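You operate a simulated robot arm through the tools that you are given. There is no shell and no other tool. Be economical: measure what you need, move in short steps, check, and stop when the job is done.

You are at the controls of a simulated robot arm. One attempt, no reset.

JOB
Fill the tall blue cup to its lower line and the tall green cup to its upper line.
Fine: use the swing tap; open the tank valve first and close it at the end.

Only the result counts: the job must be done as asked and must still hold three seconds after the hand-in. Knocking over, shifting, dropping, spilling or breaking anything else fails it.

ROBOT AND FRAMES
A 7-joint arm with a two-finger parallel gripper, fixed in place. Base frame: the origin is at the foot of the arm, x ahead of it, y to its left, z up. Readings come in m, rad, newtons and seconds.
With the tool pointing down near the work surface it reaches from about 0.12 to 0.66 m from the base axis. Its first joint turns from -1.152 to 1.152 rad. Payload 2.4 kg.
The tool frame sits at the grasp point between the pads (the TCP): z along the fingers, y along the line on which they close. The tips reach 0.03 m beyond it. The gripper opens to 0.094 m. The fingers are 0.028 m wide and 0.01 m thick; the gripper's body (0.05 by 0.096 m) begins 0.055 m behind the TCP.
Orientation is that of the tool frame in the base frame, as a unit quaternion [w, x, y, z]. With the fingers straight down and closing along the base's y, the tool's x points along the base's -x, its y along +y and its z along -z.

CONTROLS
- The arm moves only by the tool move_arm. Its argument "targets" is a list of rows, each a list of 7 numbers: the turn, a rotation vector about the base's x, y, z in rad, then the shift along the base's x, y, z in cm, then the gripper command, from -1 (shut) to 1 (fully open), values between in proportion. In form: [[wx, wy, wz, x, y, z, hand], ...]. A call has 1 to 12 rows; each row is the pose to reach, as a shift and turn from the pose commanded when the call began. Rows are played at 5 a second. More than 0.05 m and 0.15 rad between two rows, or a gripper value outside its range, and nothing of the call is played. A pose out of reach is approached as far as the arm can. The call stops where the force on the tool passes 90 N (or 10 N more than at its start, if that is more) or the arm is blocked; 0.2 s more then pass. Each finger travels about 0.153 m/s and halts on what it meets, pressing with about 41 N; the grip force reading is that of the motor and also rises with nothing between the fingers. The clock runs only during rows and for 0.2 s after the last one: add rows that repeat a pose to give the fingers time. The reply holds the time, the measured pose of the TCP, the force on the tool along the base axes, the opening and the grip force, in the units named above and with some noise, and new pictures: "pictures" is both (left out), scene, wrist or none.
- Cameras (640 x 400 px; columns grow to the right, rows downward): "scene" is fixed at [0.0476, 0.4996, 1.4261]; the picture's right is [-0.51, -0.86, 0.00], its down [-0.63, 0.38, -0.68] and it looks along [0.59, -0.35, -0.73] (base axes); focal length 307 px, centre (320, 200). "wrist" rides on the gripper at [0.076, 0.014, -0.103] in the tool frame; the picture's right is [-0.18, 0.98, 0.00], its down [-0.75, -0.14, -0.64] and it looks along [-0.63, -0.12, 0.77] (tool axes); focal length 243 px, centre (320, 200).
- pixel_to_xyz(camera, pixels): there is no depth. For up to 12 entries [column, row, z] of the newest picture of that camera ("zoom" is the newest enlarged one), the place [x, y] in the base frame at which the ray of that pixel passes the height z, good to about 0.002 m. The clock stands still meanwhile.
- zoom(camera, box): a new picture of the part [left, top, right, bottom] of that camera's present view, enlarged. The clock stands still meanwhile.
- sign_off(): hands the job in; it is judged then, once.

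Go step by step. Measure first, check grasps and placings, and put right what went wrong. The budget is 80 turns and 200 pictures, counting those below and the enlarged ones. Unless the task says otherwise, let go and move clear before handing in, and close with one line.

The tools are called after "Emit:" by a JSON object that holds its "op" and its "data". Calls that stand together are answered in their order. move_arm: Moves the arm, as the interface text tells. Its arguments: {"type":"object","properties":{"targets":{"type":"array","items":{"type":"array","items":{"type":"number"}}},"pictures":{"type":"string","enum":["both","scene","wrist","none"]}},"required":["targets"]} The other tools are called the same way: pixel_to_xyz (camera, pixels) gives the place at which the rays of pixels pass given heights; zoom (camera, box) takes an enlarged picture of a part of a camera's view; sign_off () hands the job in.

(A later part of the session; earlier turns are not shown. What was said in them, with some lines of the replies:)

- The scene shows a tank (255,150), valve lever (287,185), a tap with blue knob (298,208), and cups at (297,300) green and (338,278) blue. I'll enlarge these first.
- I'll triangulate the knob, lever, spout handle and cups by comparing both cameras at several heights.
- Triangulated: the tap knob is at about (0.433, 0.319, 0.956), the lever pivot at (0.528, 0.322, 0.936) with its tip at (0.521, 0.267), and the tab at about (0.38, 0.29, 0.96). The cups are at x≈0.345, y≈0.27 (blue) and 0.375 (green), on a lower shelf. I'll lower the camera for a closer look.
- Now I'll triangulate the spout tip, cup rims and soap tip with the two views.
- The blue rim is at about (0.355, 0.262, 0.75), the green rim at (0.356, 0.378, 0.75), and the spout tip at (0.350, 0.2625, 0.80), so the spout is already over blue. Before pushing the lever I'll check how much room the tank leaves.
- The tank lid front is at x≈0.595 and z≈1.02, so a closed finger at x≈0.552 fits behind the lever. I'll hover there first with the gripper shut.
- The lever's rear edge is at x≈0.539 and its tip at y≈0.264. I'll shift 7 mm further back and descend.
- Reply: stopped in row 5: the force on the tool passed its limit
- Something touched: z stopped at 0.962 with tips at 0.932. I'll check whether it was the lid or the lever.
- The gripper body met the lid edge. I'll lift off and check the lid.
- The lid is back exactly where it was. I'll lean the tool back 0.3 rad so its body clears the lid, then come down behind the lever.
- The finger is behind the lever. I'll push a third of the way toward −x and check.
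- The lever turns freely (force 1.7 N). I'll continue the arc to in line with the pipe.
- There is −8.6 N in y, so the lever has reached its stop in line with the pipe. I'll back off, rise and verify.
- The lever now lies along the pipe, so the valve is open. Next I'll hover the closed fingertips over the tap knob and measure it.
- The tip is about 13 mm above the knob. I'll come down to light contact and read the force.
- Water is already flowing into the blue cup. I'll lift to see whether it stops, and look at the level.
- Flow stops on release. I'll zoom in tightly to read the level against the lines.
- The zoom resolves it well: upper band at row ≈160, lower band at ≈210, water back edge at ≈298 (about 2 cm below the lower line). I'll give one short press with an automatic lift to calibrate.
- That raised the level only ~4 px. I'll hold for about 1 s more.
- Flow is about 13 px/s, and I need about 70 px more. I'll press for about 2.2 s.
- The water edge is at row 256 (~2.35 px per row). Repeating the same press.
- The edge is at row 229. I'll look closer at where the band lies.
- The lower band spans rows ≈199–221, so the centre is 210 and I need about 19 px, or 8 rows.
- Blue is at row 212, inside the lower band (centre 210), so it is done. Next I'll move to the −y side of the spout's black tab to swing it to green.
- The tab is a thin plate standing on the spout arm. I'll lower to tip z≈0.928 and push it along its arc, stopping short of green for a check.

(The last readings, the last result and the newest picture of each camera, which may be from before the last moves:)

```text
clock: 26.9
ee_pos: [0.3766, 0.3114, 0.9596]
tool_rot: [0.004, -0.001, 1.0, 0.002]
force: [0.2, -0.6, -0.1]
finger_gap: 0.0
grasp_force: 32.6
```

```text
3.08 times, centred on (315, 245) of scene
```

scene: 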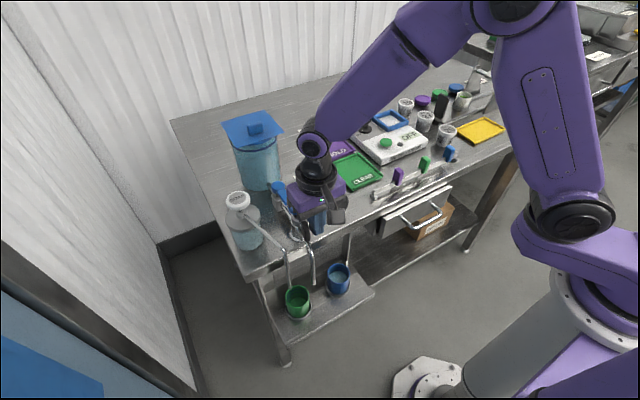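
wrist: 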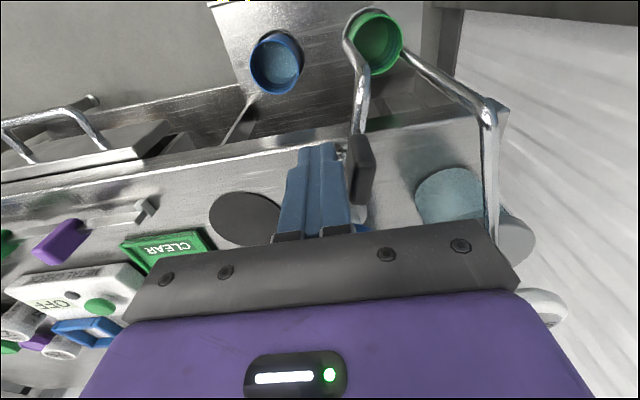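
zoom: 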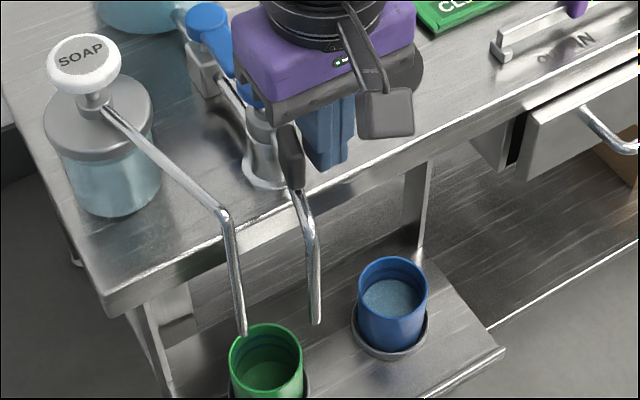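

The spout is mid-way. I'll measure its tip at z=0.804.

Emit:
{"op": "pixel_to_xyz", "data": {"camera": "scene", "pixels": [[314, 284, 0.804]]}}

```text
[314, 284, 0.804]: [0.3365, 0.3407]
```

The tip is at φ≈12° and the target is φ≈35°. I'll push about 1.9 cm further in y, in small rows.

Emit:
{"op": "move_arm", "data": {"targets": [[0, 0, 0, 0, 0.5, 0, -1], [0, 0, 0, 0, 1.0, 0, -1], [0, 0, 0, 0, 1.4, 0, -1], [0, 0, 0, 0, 1.8, 0, -1], [0, 0, 0, 0, 1.8, 0, -1]]}}

Emit:
{"op": "zoom", "data": {"camera": "scene", "box": [270, 240, 340, 310]}}

Emit:
{"op": "zoom", "data": {"camera": "wrist", "box": [240, 0, 500, 160]}}

```text
clock: 28.1
ee_pos: [0.3773, 0.3279, 0.9592]
tool_rot: [0.003, -0.001, 1.0, 0.002]
force: [-0.4, -0.2, -0.7]
finger_gap: 0.0
grasp_force: 33.4
```

scene: 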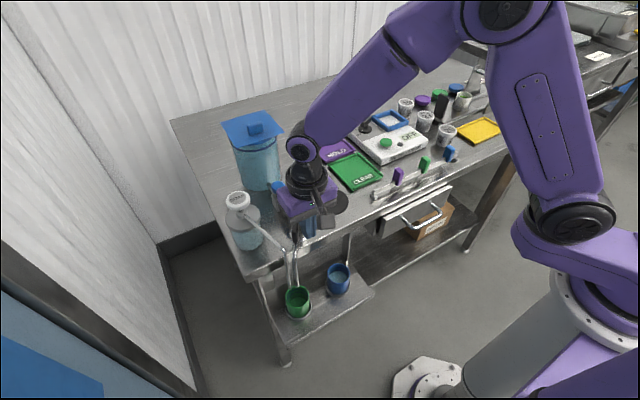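
wrist: 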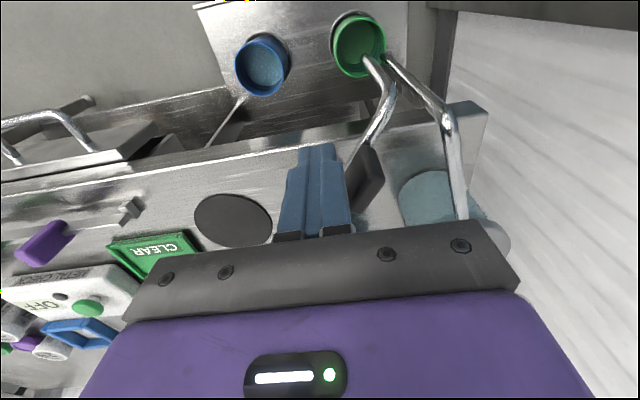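

```text
5.71 times, centred on (305, 275) of scene
```

zoom: 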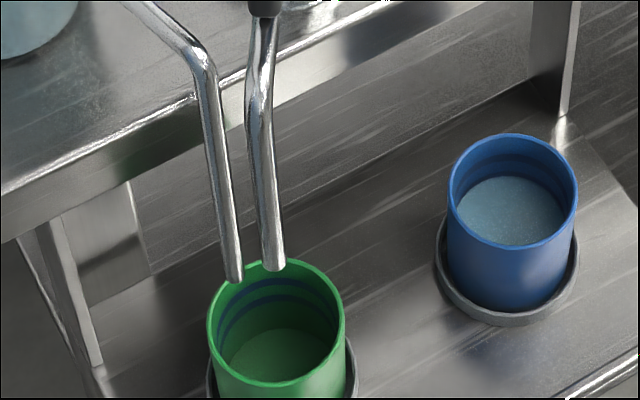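

```text
2.46 times, centred on (370, 80) of wrist
```

zoom: 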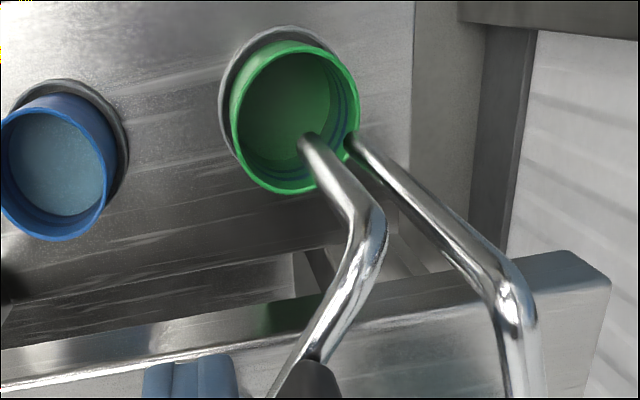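

Emit:
{"op": "pixel_to_xyz", "data": {"camera": "scene", "pixels": [[296.8, 286, 0.804], [290, 288.5, 0.81]]}}

Emit:
{"op": "pixel_to_xyz", "data": {"camera": "wrist", "pixels": [[365.5, 56, 0.804], [382.5, 56, 0.81], [358, 46, 0.75]]}}

```text
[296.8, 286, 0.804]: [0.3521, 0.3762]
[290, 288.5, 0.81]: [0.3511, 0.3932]
```

```text
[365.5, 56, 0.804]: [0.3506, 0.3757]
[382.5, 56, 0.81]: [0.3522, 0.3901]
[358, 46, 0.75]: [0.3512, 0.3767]
```

The spout tip is at (0.351, 0.376), right over green and clear of the soap nozzle. I'll retreat from the tab and return above the knob.

Emit:
{"op": "move_arm", "data": {"targets": [[0, 0, 0, 0, -2, 0, -1], [0, 0, 0, 0, -2, 4.5, -1], [0, 0, 0, 2.7, -1.5, 6, -1], [0, 0, 0, 5.5, -1, 6, -1], [0, 0, 0, 5.5, -1, 3.7, -1], [0, 0, 0, 5.5, -1, 3.7, -1]], "pictures": "scene"}}

Emit:
{"op": "zoom", "data": {"camera": "scene", "box": [281, 283, 313, 303]}}

```text
clock: 29.5
ee_pos: [0.4317, 0.3177, 0.9967]
tool_rot: [0.003, -0.001, 1.0, 0.002]
force: [0.0, 0.1, -0.9]
finger_gap: 0.0
grasp_force: 33.2
```

scene: 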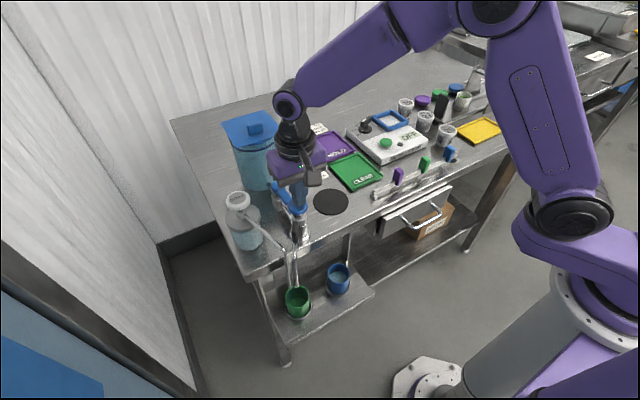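

```text
16.00 times, centred on (297, 293) of scene
```

zoom: 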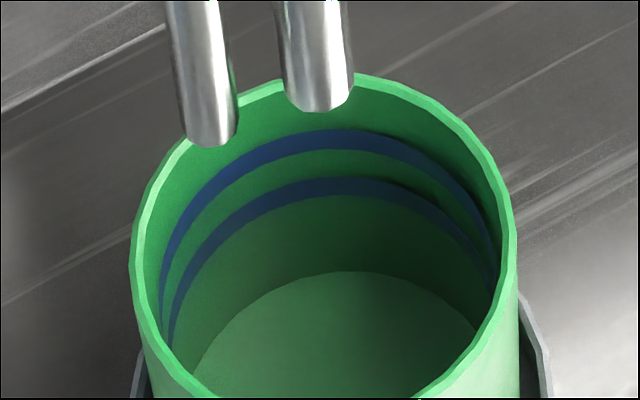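

The green cup is empty: floor edge at row 272, upper band at ≈130–150 (centre 140), so I need about 132 px. I'll start pressing and check the stream.

Emit:
{"op": "move_arm", "data": {"targets": [[0, 0, 0, 0, 0, -1.3, -1], [0, 0, 0, 0, 0, -1.4, -1], [0, 0, 0, 0, 0, -1.4, -1]], "pictures": "none"}}

Emit:
{"op": "zoom", "data": {"camera": "scene", "box": [281, 283, 313, 303]}}

```text
clock: 30.3
ee_pos: [0.4314, 0.3179, 0.9833]
tool_rot: [0.004, 0.0, 1.0, 0.001]
force: [0.7, -2.2, 3.7]
finger_gap: 0.0003
grasp_force: 33.2
```

```text
16.00 times, centred on (297, 293) of scene
```

zoom: 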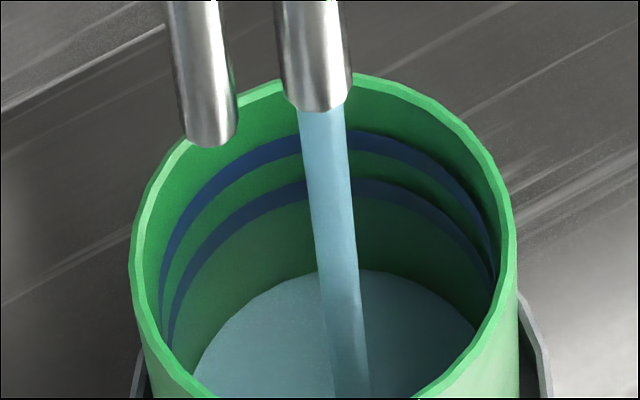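

The stream lands inside the green cup. I'll hold the press for about 2.4 s.

Emit:
{"op": "move_arm", "data": {"targets": [[0, 0, 0, 0, 0, 0, -1], [0, 0, 0, 0, 0, 0, -1], [0, 0, 0, 0, 0, 0, -1], [0, 0, 0, 0, 0, 0, -1], [0, 0, 0, 0, 0, 0, -1], [0, 0, 0, 0, 0, 0, -1], [0, 0, 0, 0, 0, 0, -1], [0, 0, 0, 0, 0, 0, -1], [0, 0, 0, 0, 0, 0, -1], [0, 0, 0, 0, 0, 0, -1], [0, 0, 0, 0, 0, 0, -1], [0, 0, 0, 0, 0, 0, -1]], "pictures": "none"}}

Emit:
{"op": "zoom", "data": {"camera": "scene", "box": [281, 283, 313, 303]}}

```text
clock: 32.9
ee_pos: [0.4324, 0.3177, 0.9834]
tool_rot: [0.003, -0.001, 1.0, 0.002]
force: [1.4, -0.4, 4.2]
finger_gap: 0.0
grasp_force: 32.9
```

```text
16.00 times, centred on (297, 293) of scene
```

zoom: 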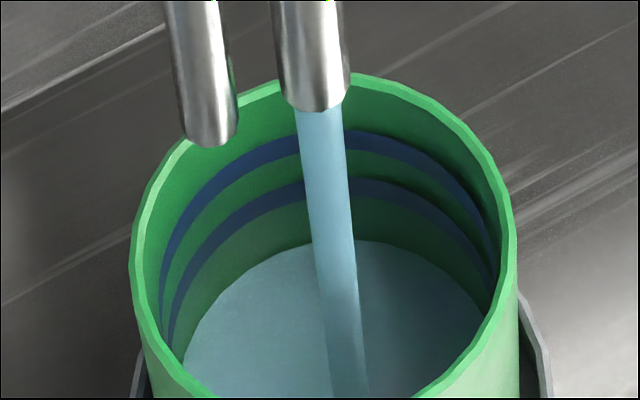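

The edge is at row 240 (11.5 px/s), with about 100 px to go. I'll hold twice more.

Emit:
{"op": "move_arm", "data": {"targets": [[0, 0, 0, 0, 0, 0, -1], [0, 0, 0, 0, 0, 0, -1], [0, 0, 0, 0, 0, 0, -1], [0, 0, 0, 0, 0, 0, -1], [0, 0, 0, 0, 0, 0, -1], [0, 0, 0, 0, 0, 0, -1], [0, 0, 0, 0, 0, 0, -1], [0, 0, 0, 0, 0, 0, -1], [0, 0, 0, 0, 0, 0, -1], [0, 0, 0, 0, 0, 0, -1], [0, 0, 0, 0, 0, 0, -1], [0, 0, 0, 0, 0, 0, -1]], "pictures": "none"}}

Emit:
{"op": "move_arm", "data": {"targets": [[0, 0, 0, 0, 0, 0, -1], [0, 0, 0, 0, 0, 0, -1], [0, 0, 0, 0, 0, 0, -1], [0, 0, 0, 0, 0, 0, -1], [0, 0, 0, 0, 0, 0, -1], [0, 0, 0, 0, 0, 0, -1], [0, 0, 0, 0, 0, 0, -1], [0, 0, 0, 0, 0, 0, -1], [0, 0, 0, 0, 0, 0, -1], [0, 0, 0, 0, 0, 0, -1], [0, 0, 0, 0, 0, 0, -1]], "pictures": "none"}}

Emit:
{"op": "zoom", "data": {"camera": "scene", "box": [281, 283, 313, 303]}}

```text
clock: 35.5
ee_pos: [0.4321, 0.3186, 0.9834]
tool_rot: [0.004, -0.002, 1.0, 0.002]
force: [0.0, 0.9, 4.0]
finger_gap: 0.0
grasp_force: 33.3
```

```text
clock: 37.9
ee_pos: [0.4317, 0.3194, 0.9821]
tool_rot: [0.003, -0.001, 1.0, 0.003]
force: [-0.2, 0.6, 4.9]
finger_gap: 0.0
grasp_force: 33.4
```

```text
16.00 times, centred on (297, 293) of scene
```

zoom: 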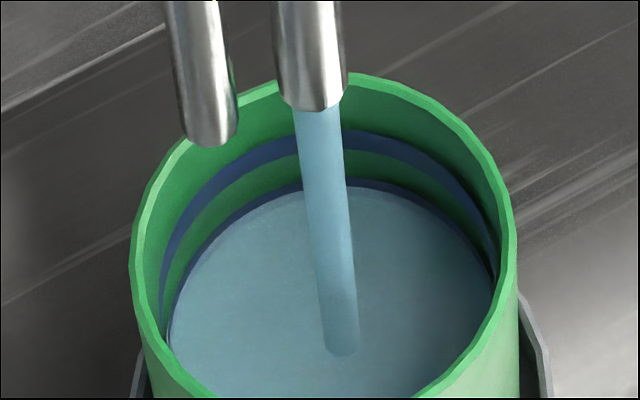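

The edge is at row 187 with 47 px left (~10.6 px/s). I'll hold 2.4 s, then check.

Emit:
{"op": "move_arm", "data": {"targets": [[0, 0, 0, 0, 0, 0, -1], [0, 0, 0, 0, 0, 0, -1], [0, 0, 0, 0, 0, 0, -1], [0, 0, 0, 0, 0, 0, -1], [0, 0, 0, 0, 0, 0, -1], [0, 0, 0, 0, 0, 0, -1], [0, 0, 0, 0, 0, 0, -1], [0, 0, 0, 0, 0, 0, -1], [0, 0, 0, 0, 0, 0, -1], [0, 0, 0, 0, 0, 0, -1], [0, 0, 0, 0, 0, 1.2, -1]], "pictures": "none"}}

Emit:
{"op": "zoom", "data": {"camera": "scene", "box": [281, 283, 313, 303]}}

```text
clock: 40.3
ee_pos: [0.4314, 0.3181, 0.9963]
tool_rot: [0.002, 0.0, 1.0, 0.002]
force: [0.3, 0.3, -0.1]
finger_gap: 0.0001
grasp_force: 33.1
```

```text
16.00 times, centred on (297, 293) of scene
```

zoom: 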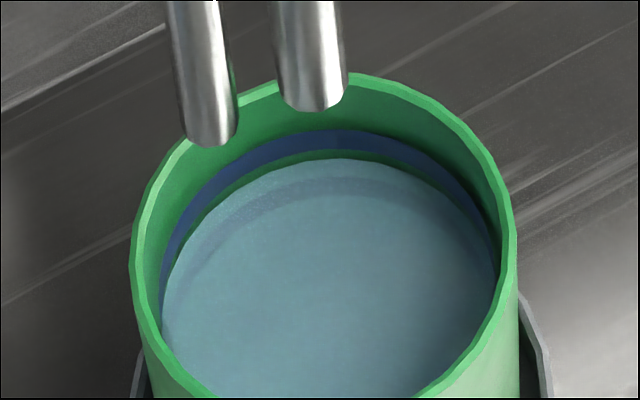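

The edge is at row 158, needing about 18 px: 7 rows, as calibrated on blue.

Emit:
{"op": "move_arm", "data": {"targets": [[0, 0, 0, 0, 0, -1.3, -1], [0, 0, 0, 0, 0, -1.3, -1], [0, 0, 0, 0, 0, -1.3, -1], [0, 0, 0, 0, 0, -1.3, -1], [0, 0, 0, 0, 0, -1.3, -1], [0, 0, 0, 0, 0, -1.3, -1], [0, 0, 0, 0, 0, -1.3, -1], [0, 0, 0, 0, 0, 0, -1]], "pictures": "none"}}

Emit:
{"op": "zoom", "data": {"camera": "scene", "box": [281, 283, 313, 303]}}

```text
clock: 42.1
ee_pos: [0.4309, 0.3182, 0.9949]
tool_rot: [0.003, 0.0, 1.0, 0.001]
force: [-0.4, -0.8, 0.4]
finger_gap: 0.0001
grasp_force: 32.9
```

```text
16.00 times, centred on (297, 293) of scene
```

zoom: 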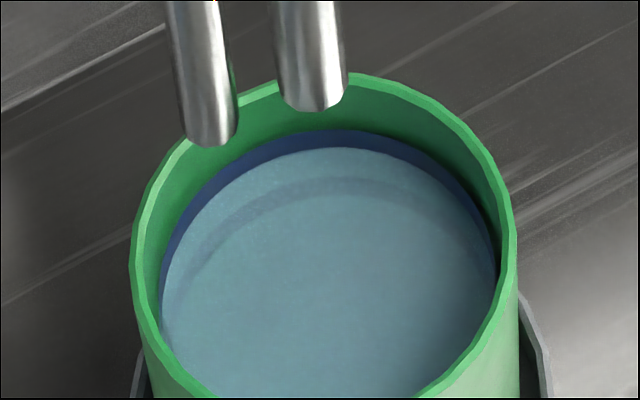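

The edge is at row 147 (band 130–150), about 7 px below centre. One more short press of 4 rows.

Emit:
{"op": "move_arm", "data": {"targets": [[0, 0, 0, 0, 0, -1.2, -1], [0, 0, 0, 0, 0, -1.2, -1], [0, 0, 0, 0, 0, -1.2, -1], [0, 0, 0, 0, 0, -1.2, -1], [0, 0, 0, 0, 0, 0, -1]], "pictures": "none"}}

Emit:
{"op": "zoom", "data": {"camera": "scene", "box": [281, 283, 313, 303]}}

Emit:
{"op": "zoom", "data": {"camera": "scene", "box": [322, 260, 354, 280]}}

```text
clock: 43.3
ee_pos: [0.4302, 0.3184, 0.9953]
tool_rot: [0.003, 0.0, 1.0, 0.002]
force: [0.5, 0.2, -0.2]
finger_gap: 0.0
grasp_force: 32.5
```

```text
16.00 times, centred on (297, 293) of scene
```

zoom: 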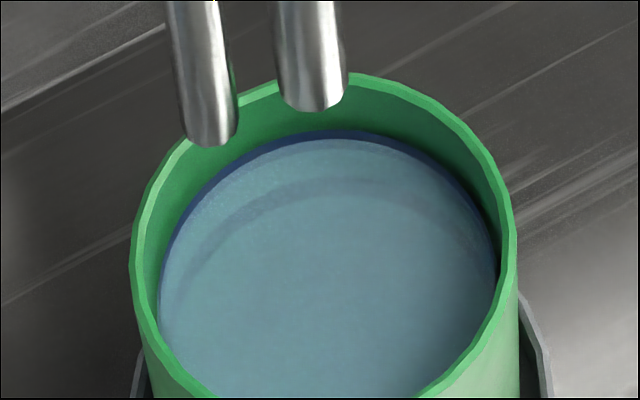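

```text
16.00 times, centred on (338, 270) of scene
```

zoom: 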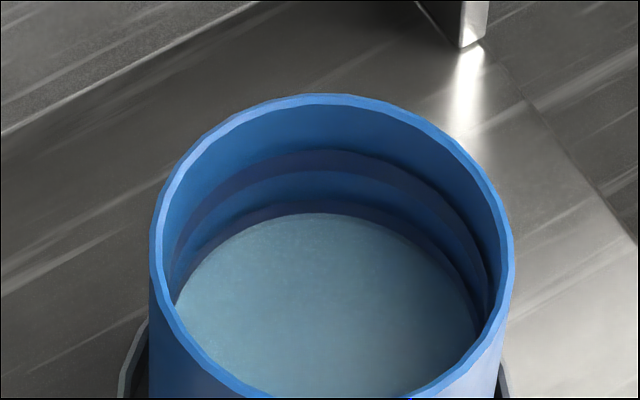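

Green is at row 138 (band 130–150) and blue is unchanged at 212, so both are on their lines. Now I'll close the valve: go to the +y side of the lever and lower.

Emit:
{"op": "move_arm", "data": {"targets": [[0, 0, 0, 0, 0, 4, -1], [0, 0, 0, 2.5, 1.5, 5, -1], [0, 0, 0, 5.3, 3.1, 5, -1], [0, 0, 0, 5.3, 3.1, 1.5, -1], [0, 0, 0, 5.3, 3.1, 1.5, -1]]}}

Emit:
{"op": "zoom", "data": {"camera": "wrist", "box": [200, 0, 480, 240]}}

Emit:
{"op": "zoom", "data": {"camera": "scene", "box": [230, 140, 330, 230]}}

```text
clock: 44.5
ee_pos: [0.4839, 0.3501, 1.0099]
tool_rot: [0.003, -0.002, 1.0, 0.002]
force: [-1.1, -0.7, 0.8]
finger_gap: 0.0001
grasp_force: 33.1
```

scene: 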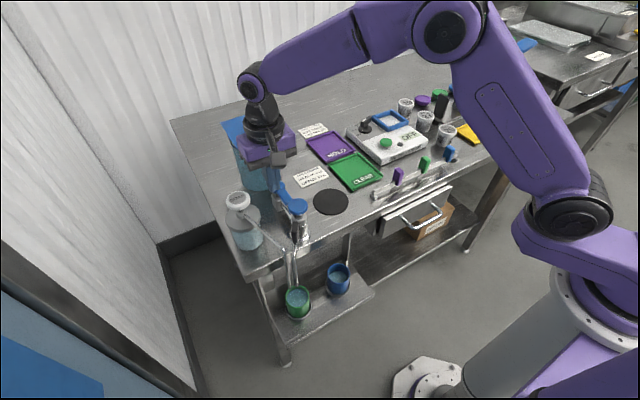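
wrist: 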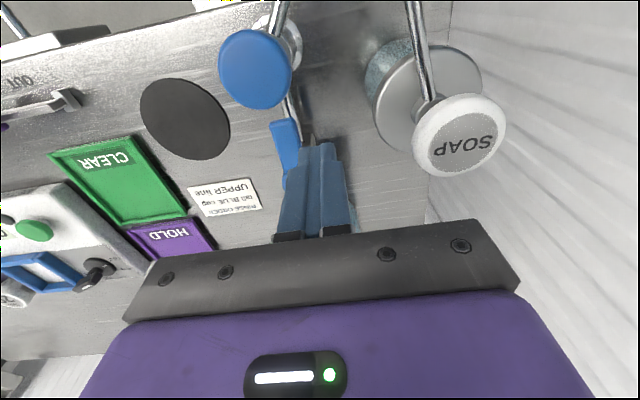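

```text
1.67 times, centred on (340, 120) of wrist
```

zoom: 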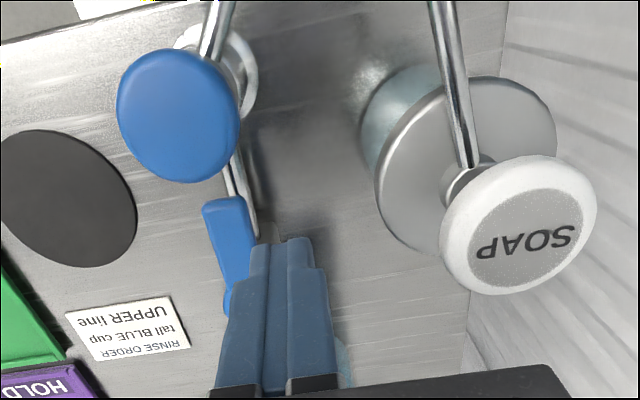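

```text
4.44 times, centred on (280, 185) of scene
```

zoom: 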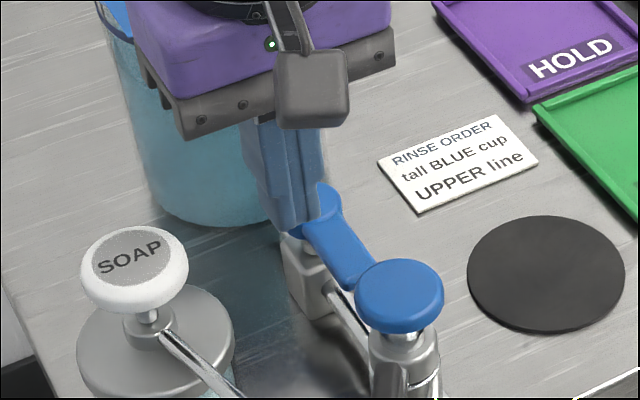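

The fingers have clear room between lever and soap. I'll descend to lever height and sweep the lever back through the reverse arc.

Emit:
{"op": "move_arm", "data": {"targets": [[0, 0, 0, 0, 0, -3, -1], [0, 0, 0, 0, 0, -6.3, -1], [0, 0, 0, 0, -1.1, -6.3, -1], [0, 0, 0, -0.4, -2.1, -6.3, -1], [0, 0, 0, -0.7, -3.2, -6.3, -1], [0, 0, 0, -0.6, -4.4, -6.3, -1], [0, 0, 0, -0.3, -5.1, -6.3, -1], [0, 0, 0, 0.1, -5.7, -6.3, -1], [0, 0, 0, 0.1, -5.7, -6.3, -1]]}}

```text
clock: 46.5
ee_pos: [0.4859, 0.2916, 0.9463]
tool_rot: [0.004, 0.0, 1.0, 0.002]
force: [-0.9, 0.6, 1.2]
finger_gap: 0.0002
grasp_force: 32.6
```

scene: 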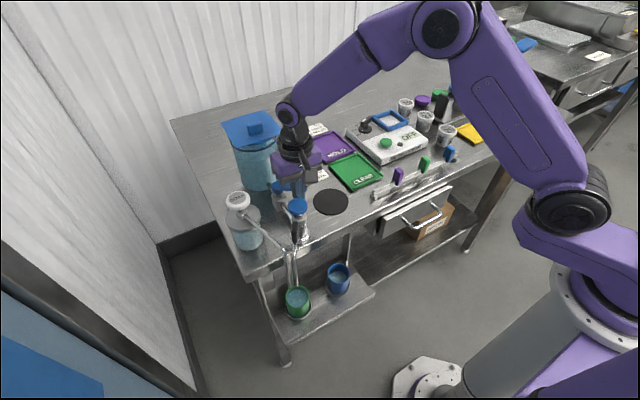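
wrist: 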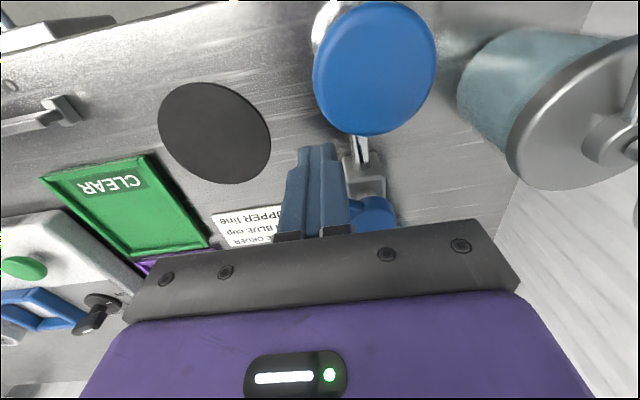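

The lever is ~60° back. I'll finish the arc with +x pushing to the closed stop.

Emit:
{"op": "move_arm", "data": {"targets": [[0, 0, 0, 0.5, -0.6, 0, -1], [0, 0, 0, 1.0, -1.1, 0, -1], [0, 0, 0, 1.6, -1.5, 0, -1], [0, 0, 0, 2.2, -1.7, 0, -1], [0, 0, 0, 2.6, -1.7, 0, -1], [0, 0, 0, 2.9, -1.7, 0, -1], [0, 0, 0, 2.9, -1.7, 0, -1]], "pictures": "wrist"}}

Emit:
{"op": "zoom", "data": {"camera": "scene", "box": [250, 150, 330, 220]}}

```text
clock: 48.1
ee_pos: [0.5092, 0.275, 0.9451]
tool_rot: [-0.003, -0.003, 1.0, -0.001]
force: [-34.0, -4.7, 6.3]
finger_gap: 0.0
grasp_force: 32.9
```

wrist: 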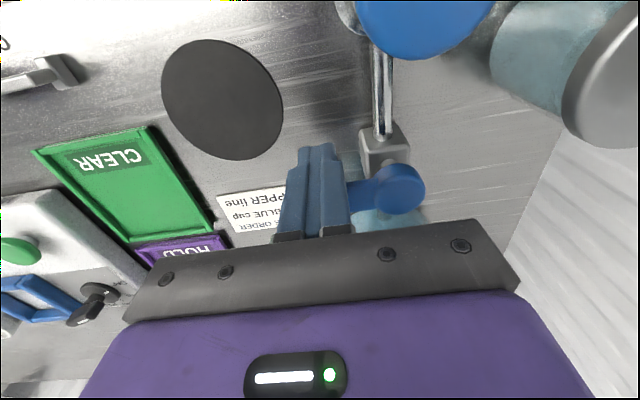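

```text
5.71 times, centred on (290, 185) of scene
```

zoom: 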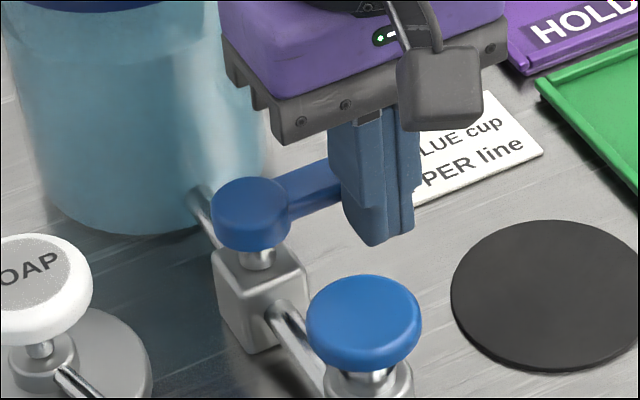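

The −34 N in x shows the lever is against its closed stop. I'll back off toward −x, rise, retreat clear and check everything.

Emit:
{"op": "move_arm", "data": {"targets": [[0, 0, 0, -1, -0.5, 0, -1], [0, 0, 0, -2, -2, 2, -1], [0, 0, 0, -3, -4, 6, -1], [0, 0, 0, -6, -6, 10, -1], [0, 0, 0, -10, -7, 13, -1], [0, 0, 0, -14, -8, 15, -1], [0, 0, 0, -18, -8, 16, -1], [0, 0, 0, -18, -8, 16, -1]]}}

Emit:
{"op": "zoom", "data": {"camera": "scene", "box": [230, 140, 330, 230]}}

Emit:
{"op": "zoom", "data": {"camera": "scene", "box": [270, 250, 370, 320]}}

```text
refused: row 4 steps farther than a row can; nothing moved
```

```text
4.44 times, centred on (280, 185) of scene
```

zoom: 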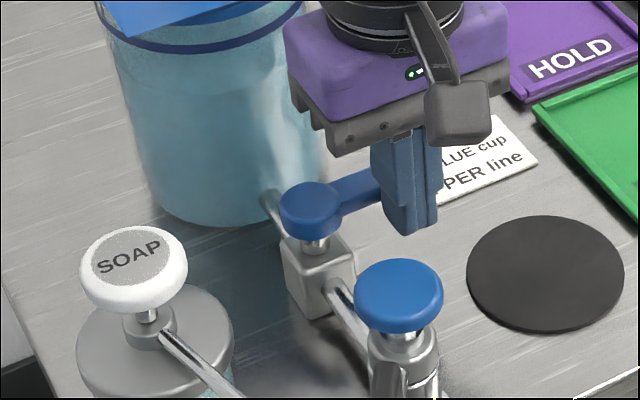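

```text
5.71 times, centred on (320, 285) of scene
```

zoom: 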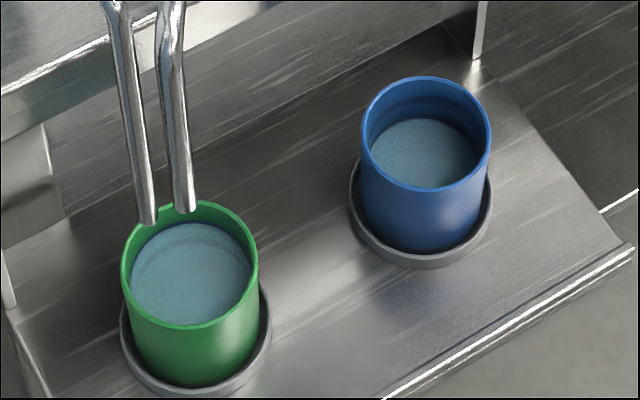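

The retreat was refused because one step was too large. I'll repeat it with smaller steps.

Emit:
{"op": "move_arm", "data": {"targets": [[0, 0, 0, -1, -0.5, 0, -1], [0, 0, 0, -2, -2, 2, -1], [0, 0, 0, -3, -3.5, 5, -1], [0, 0, 0, -5, -4.5, 8, -1], [0, 0, 0, -8, -5.5, 10.5, -1], [0, 0, 0, -11, -6.5, 12.5, -1], [0, 0, 0, -14, -7, 14, -1], [0, 0, 0, -14, -7, 14, -1]]}}

Emit:
{"op": "zoom", "data": {"camera": "scene", "box": [216, 100, 312, 216]}}

Emit:
{"op": "zoom", "data": {"camera": "scene", "box": [281, 283, 313, 303]}}

Emit:
{"op": "zoom", "data": {"camera": "scene", "box": [322, 260, 354, 280]}}

```text
clock: 49.9
ee_pos: [0.3749, 0.2049, 1.0849]
tool_rot: [0.003, -0.001, 1.0, 0.001]
force: [-0.2, -0.6, -0.2]
finger_gap: 0.0001
grasp_force: 33.2
```

scene: 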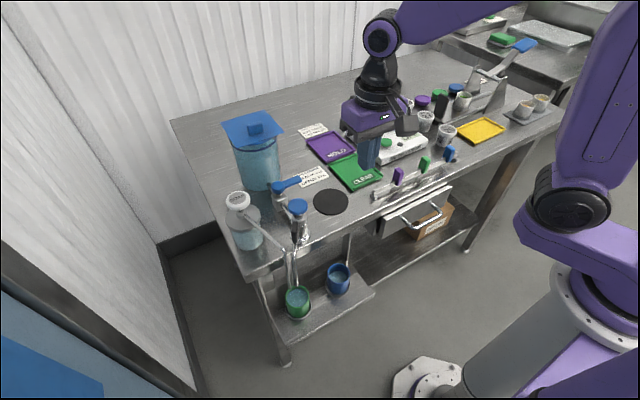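
wrist: 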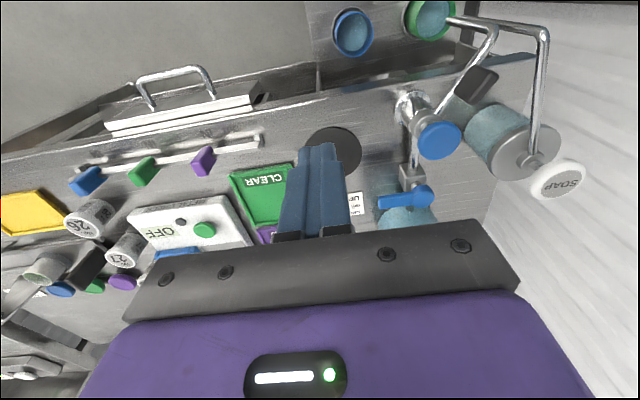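

```text
3.45 times, centred on (264, 158) of scene
```

zoom: 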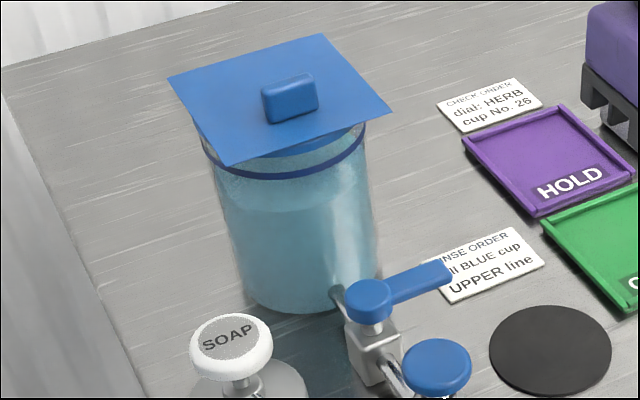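

```text
16.00 times, centred on (297, 293) of scene
```

zoom: 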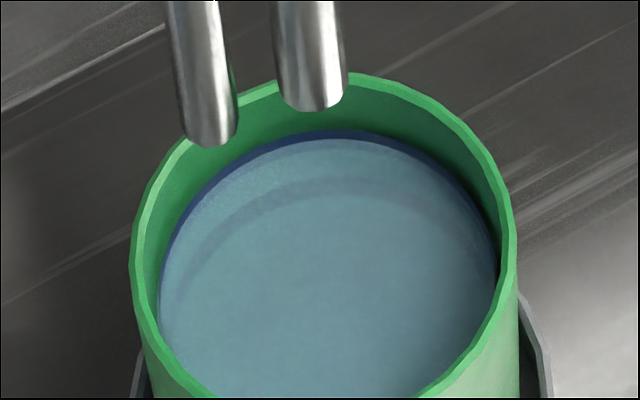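

```text
16.00 times, centred on (338, 270) of scene
```

zoom: 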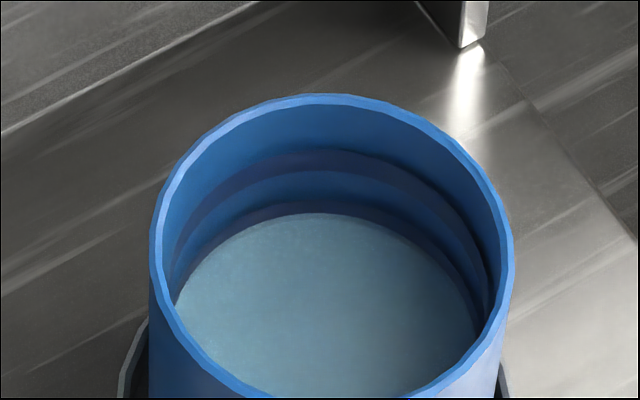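

The lever is back at its starting angle (closed), the lid, soap and cups have not moved, and both levels hold on their bands (blue row 212, green row 138). The arm is clear, so I'm handing in.

Emit:
{"op": "sign_off", "data": {}}

```text
The job is handed in.
```

The blue cup is filled to its lower line and the green cup to its upper line, both from the swing tap. The tank valve is closed again, and the arm is clear of the table.
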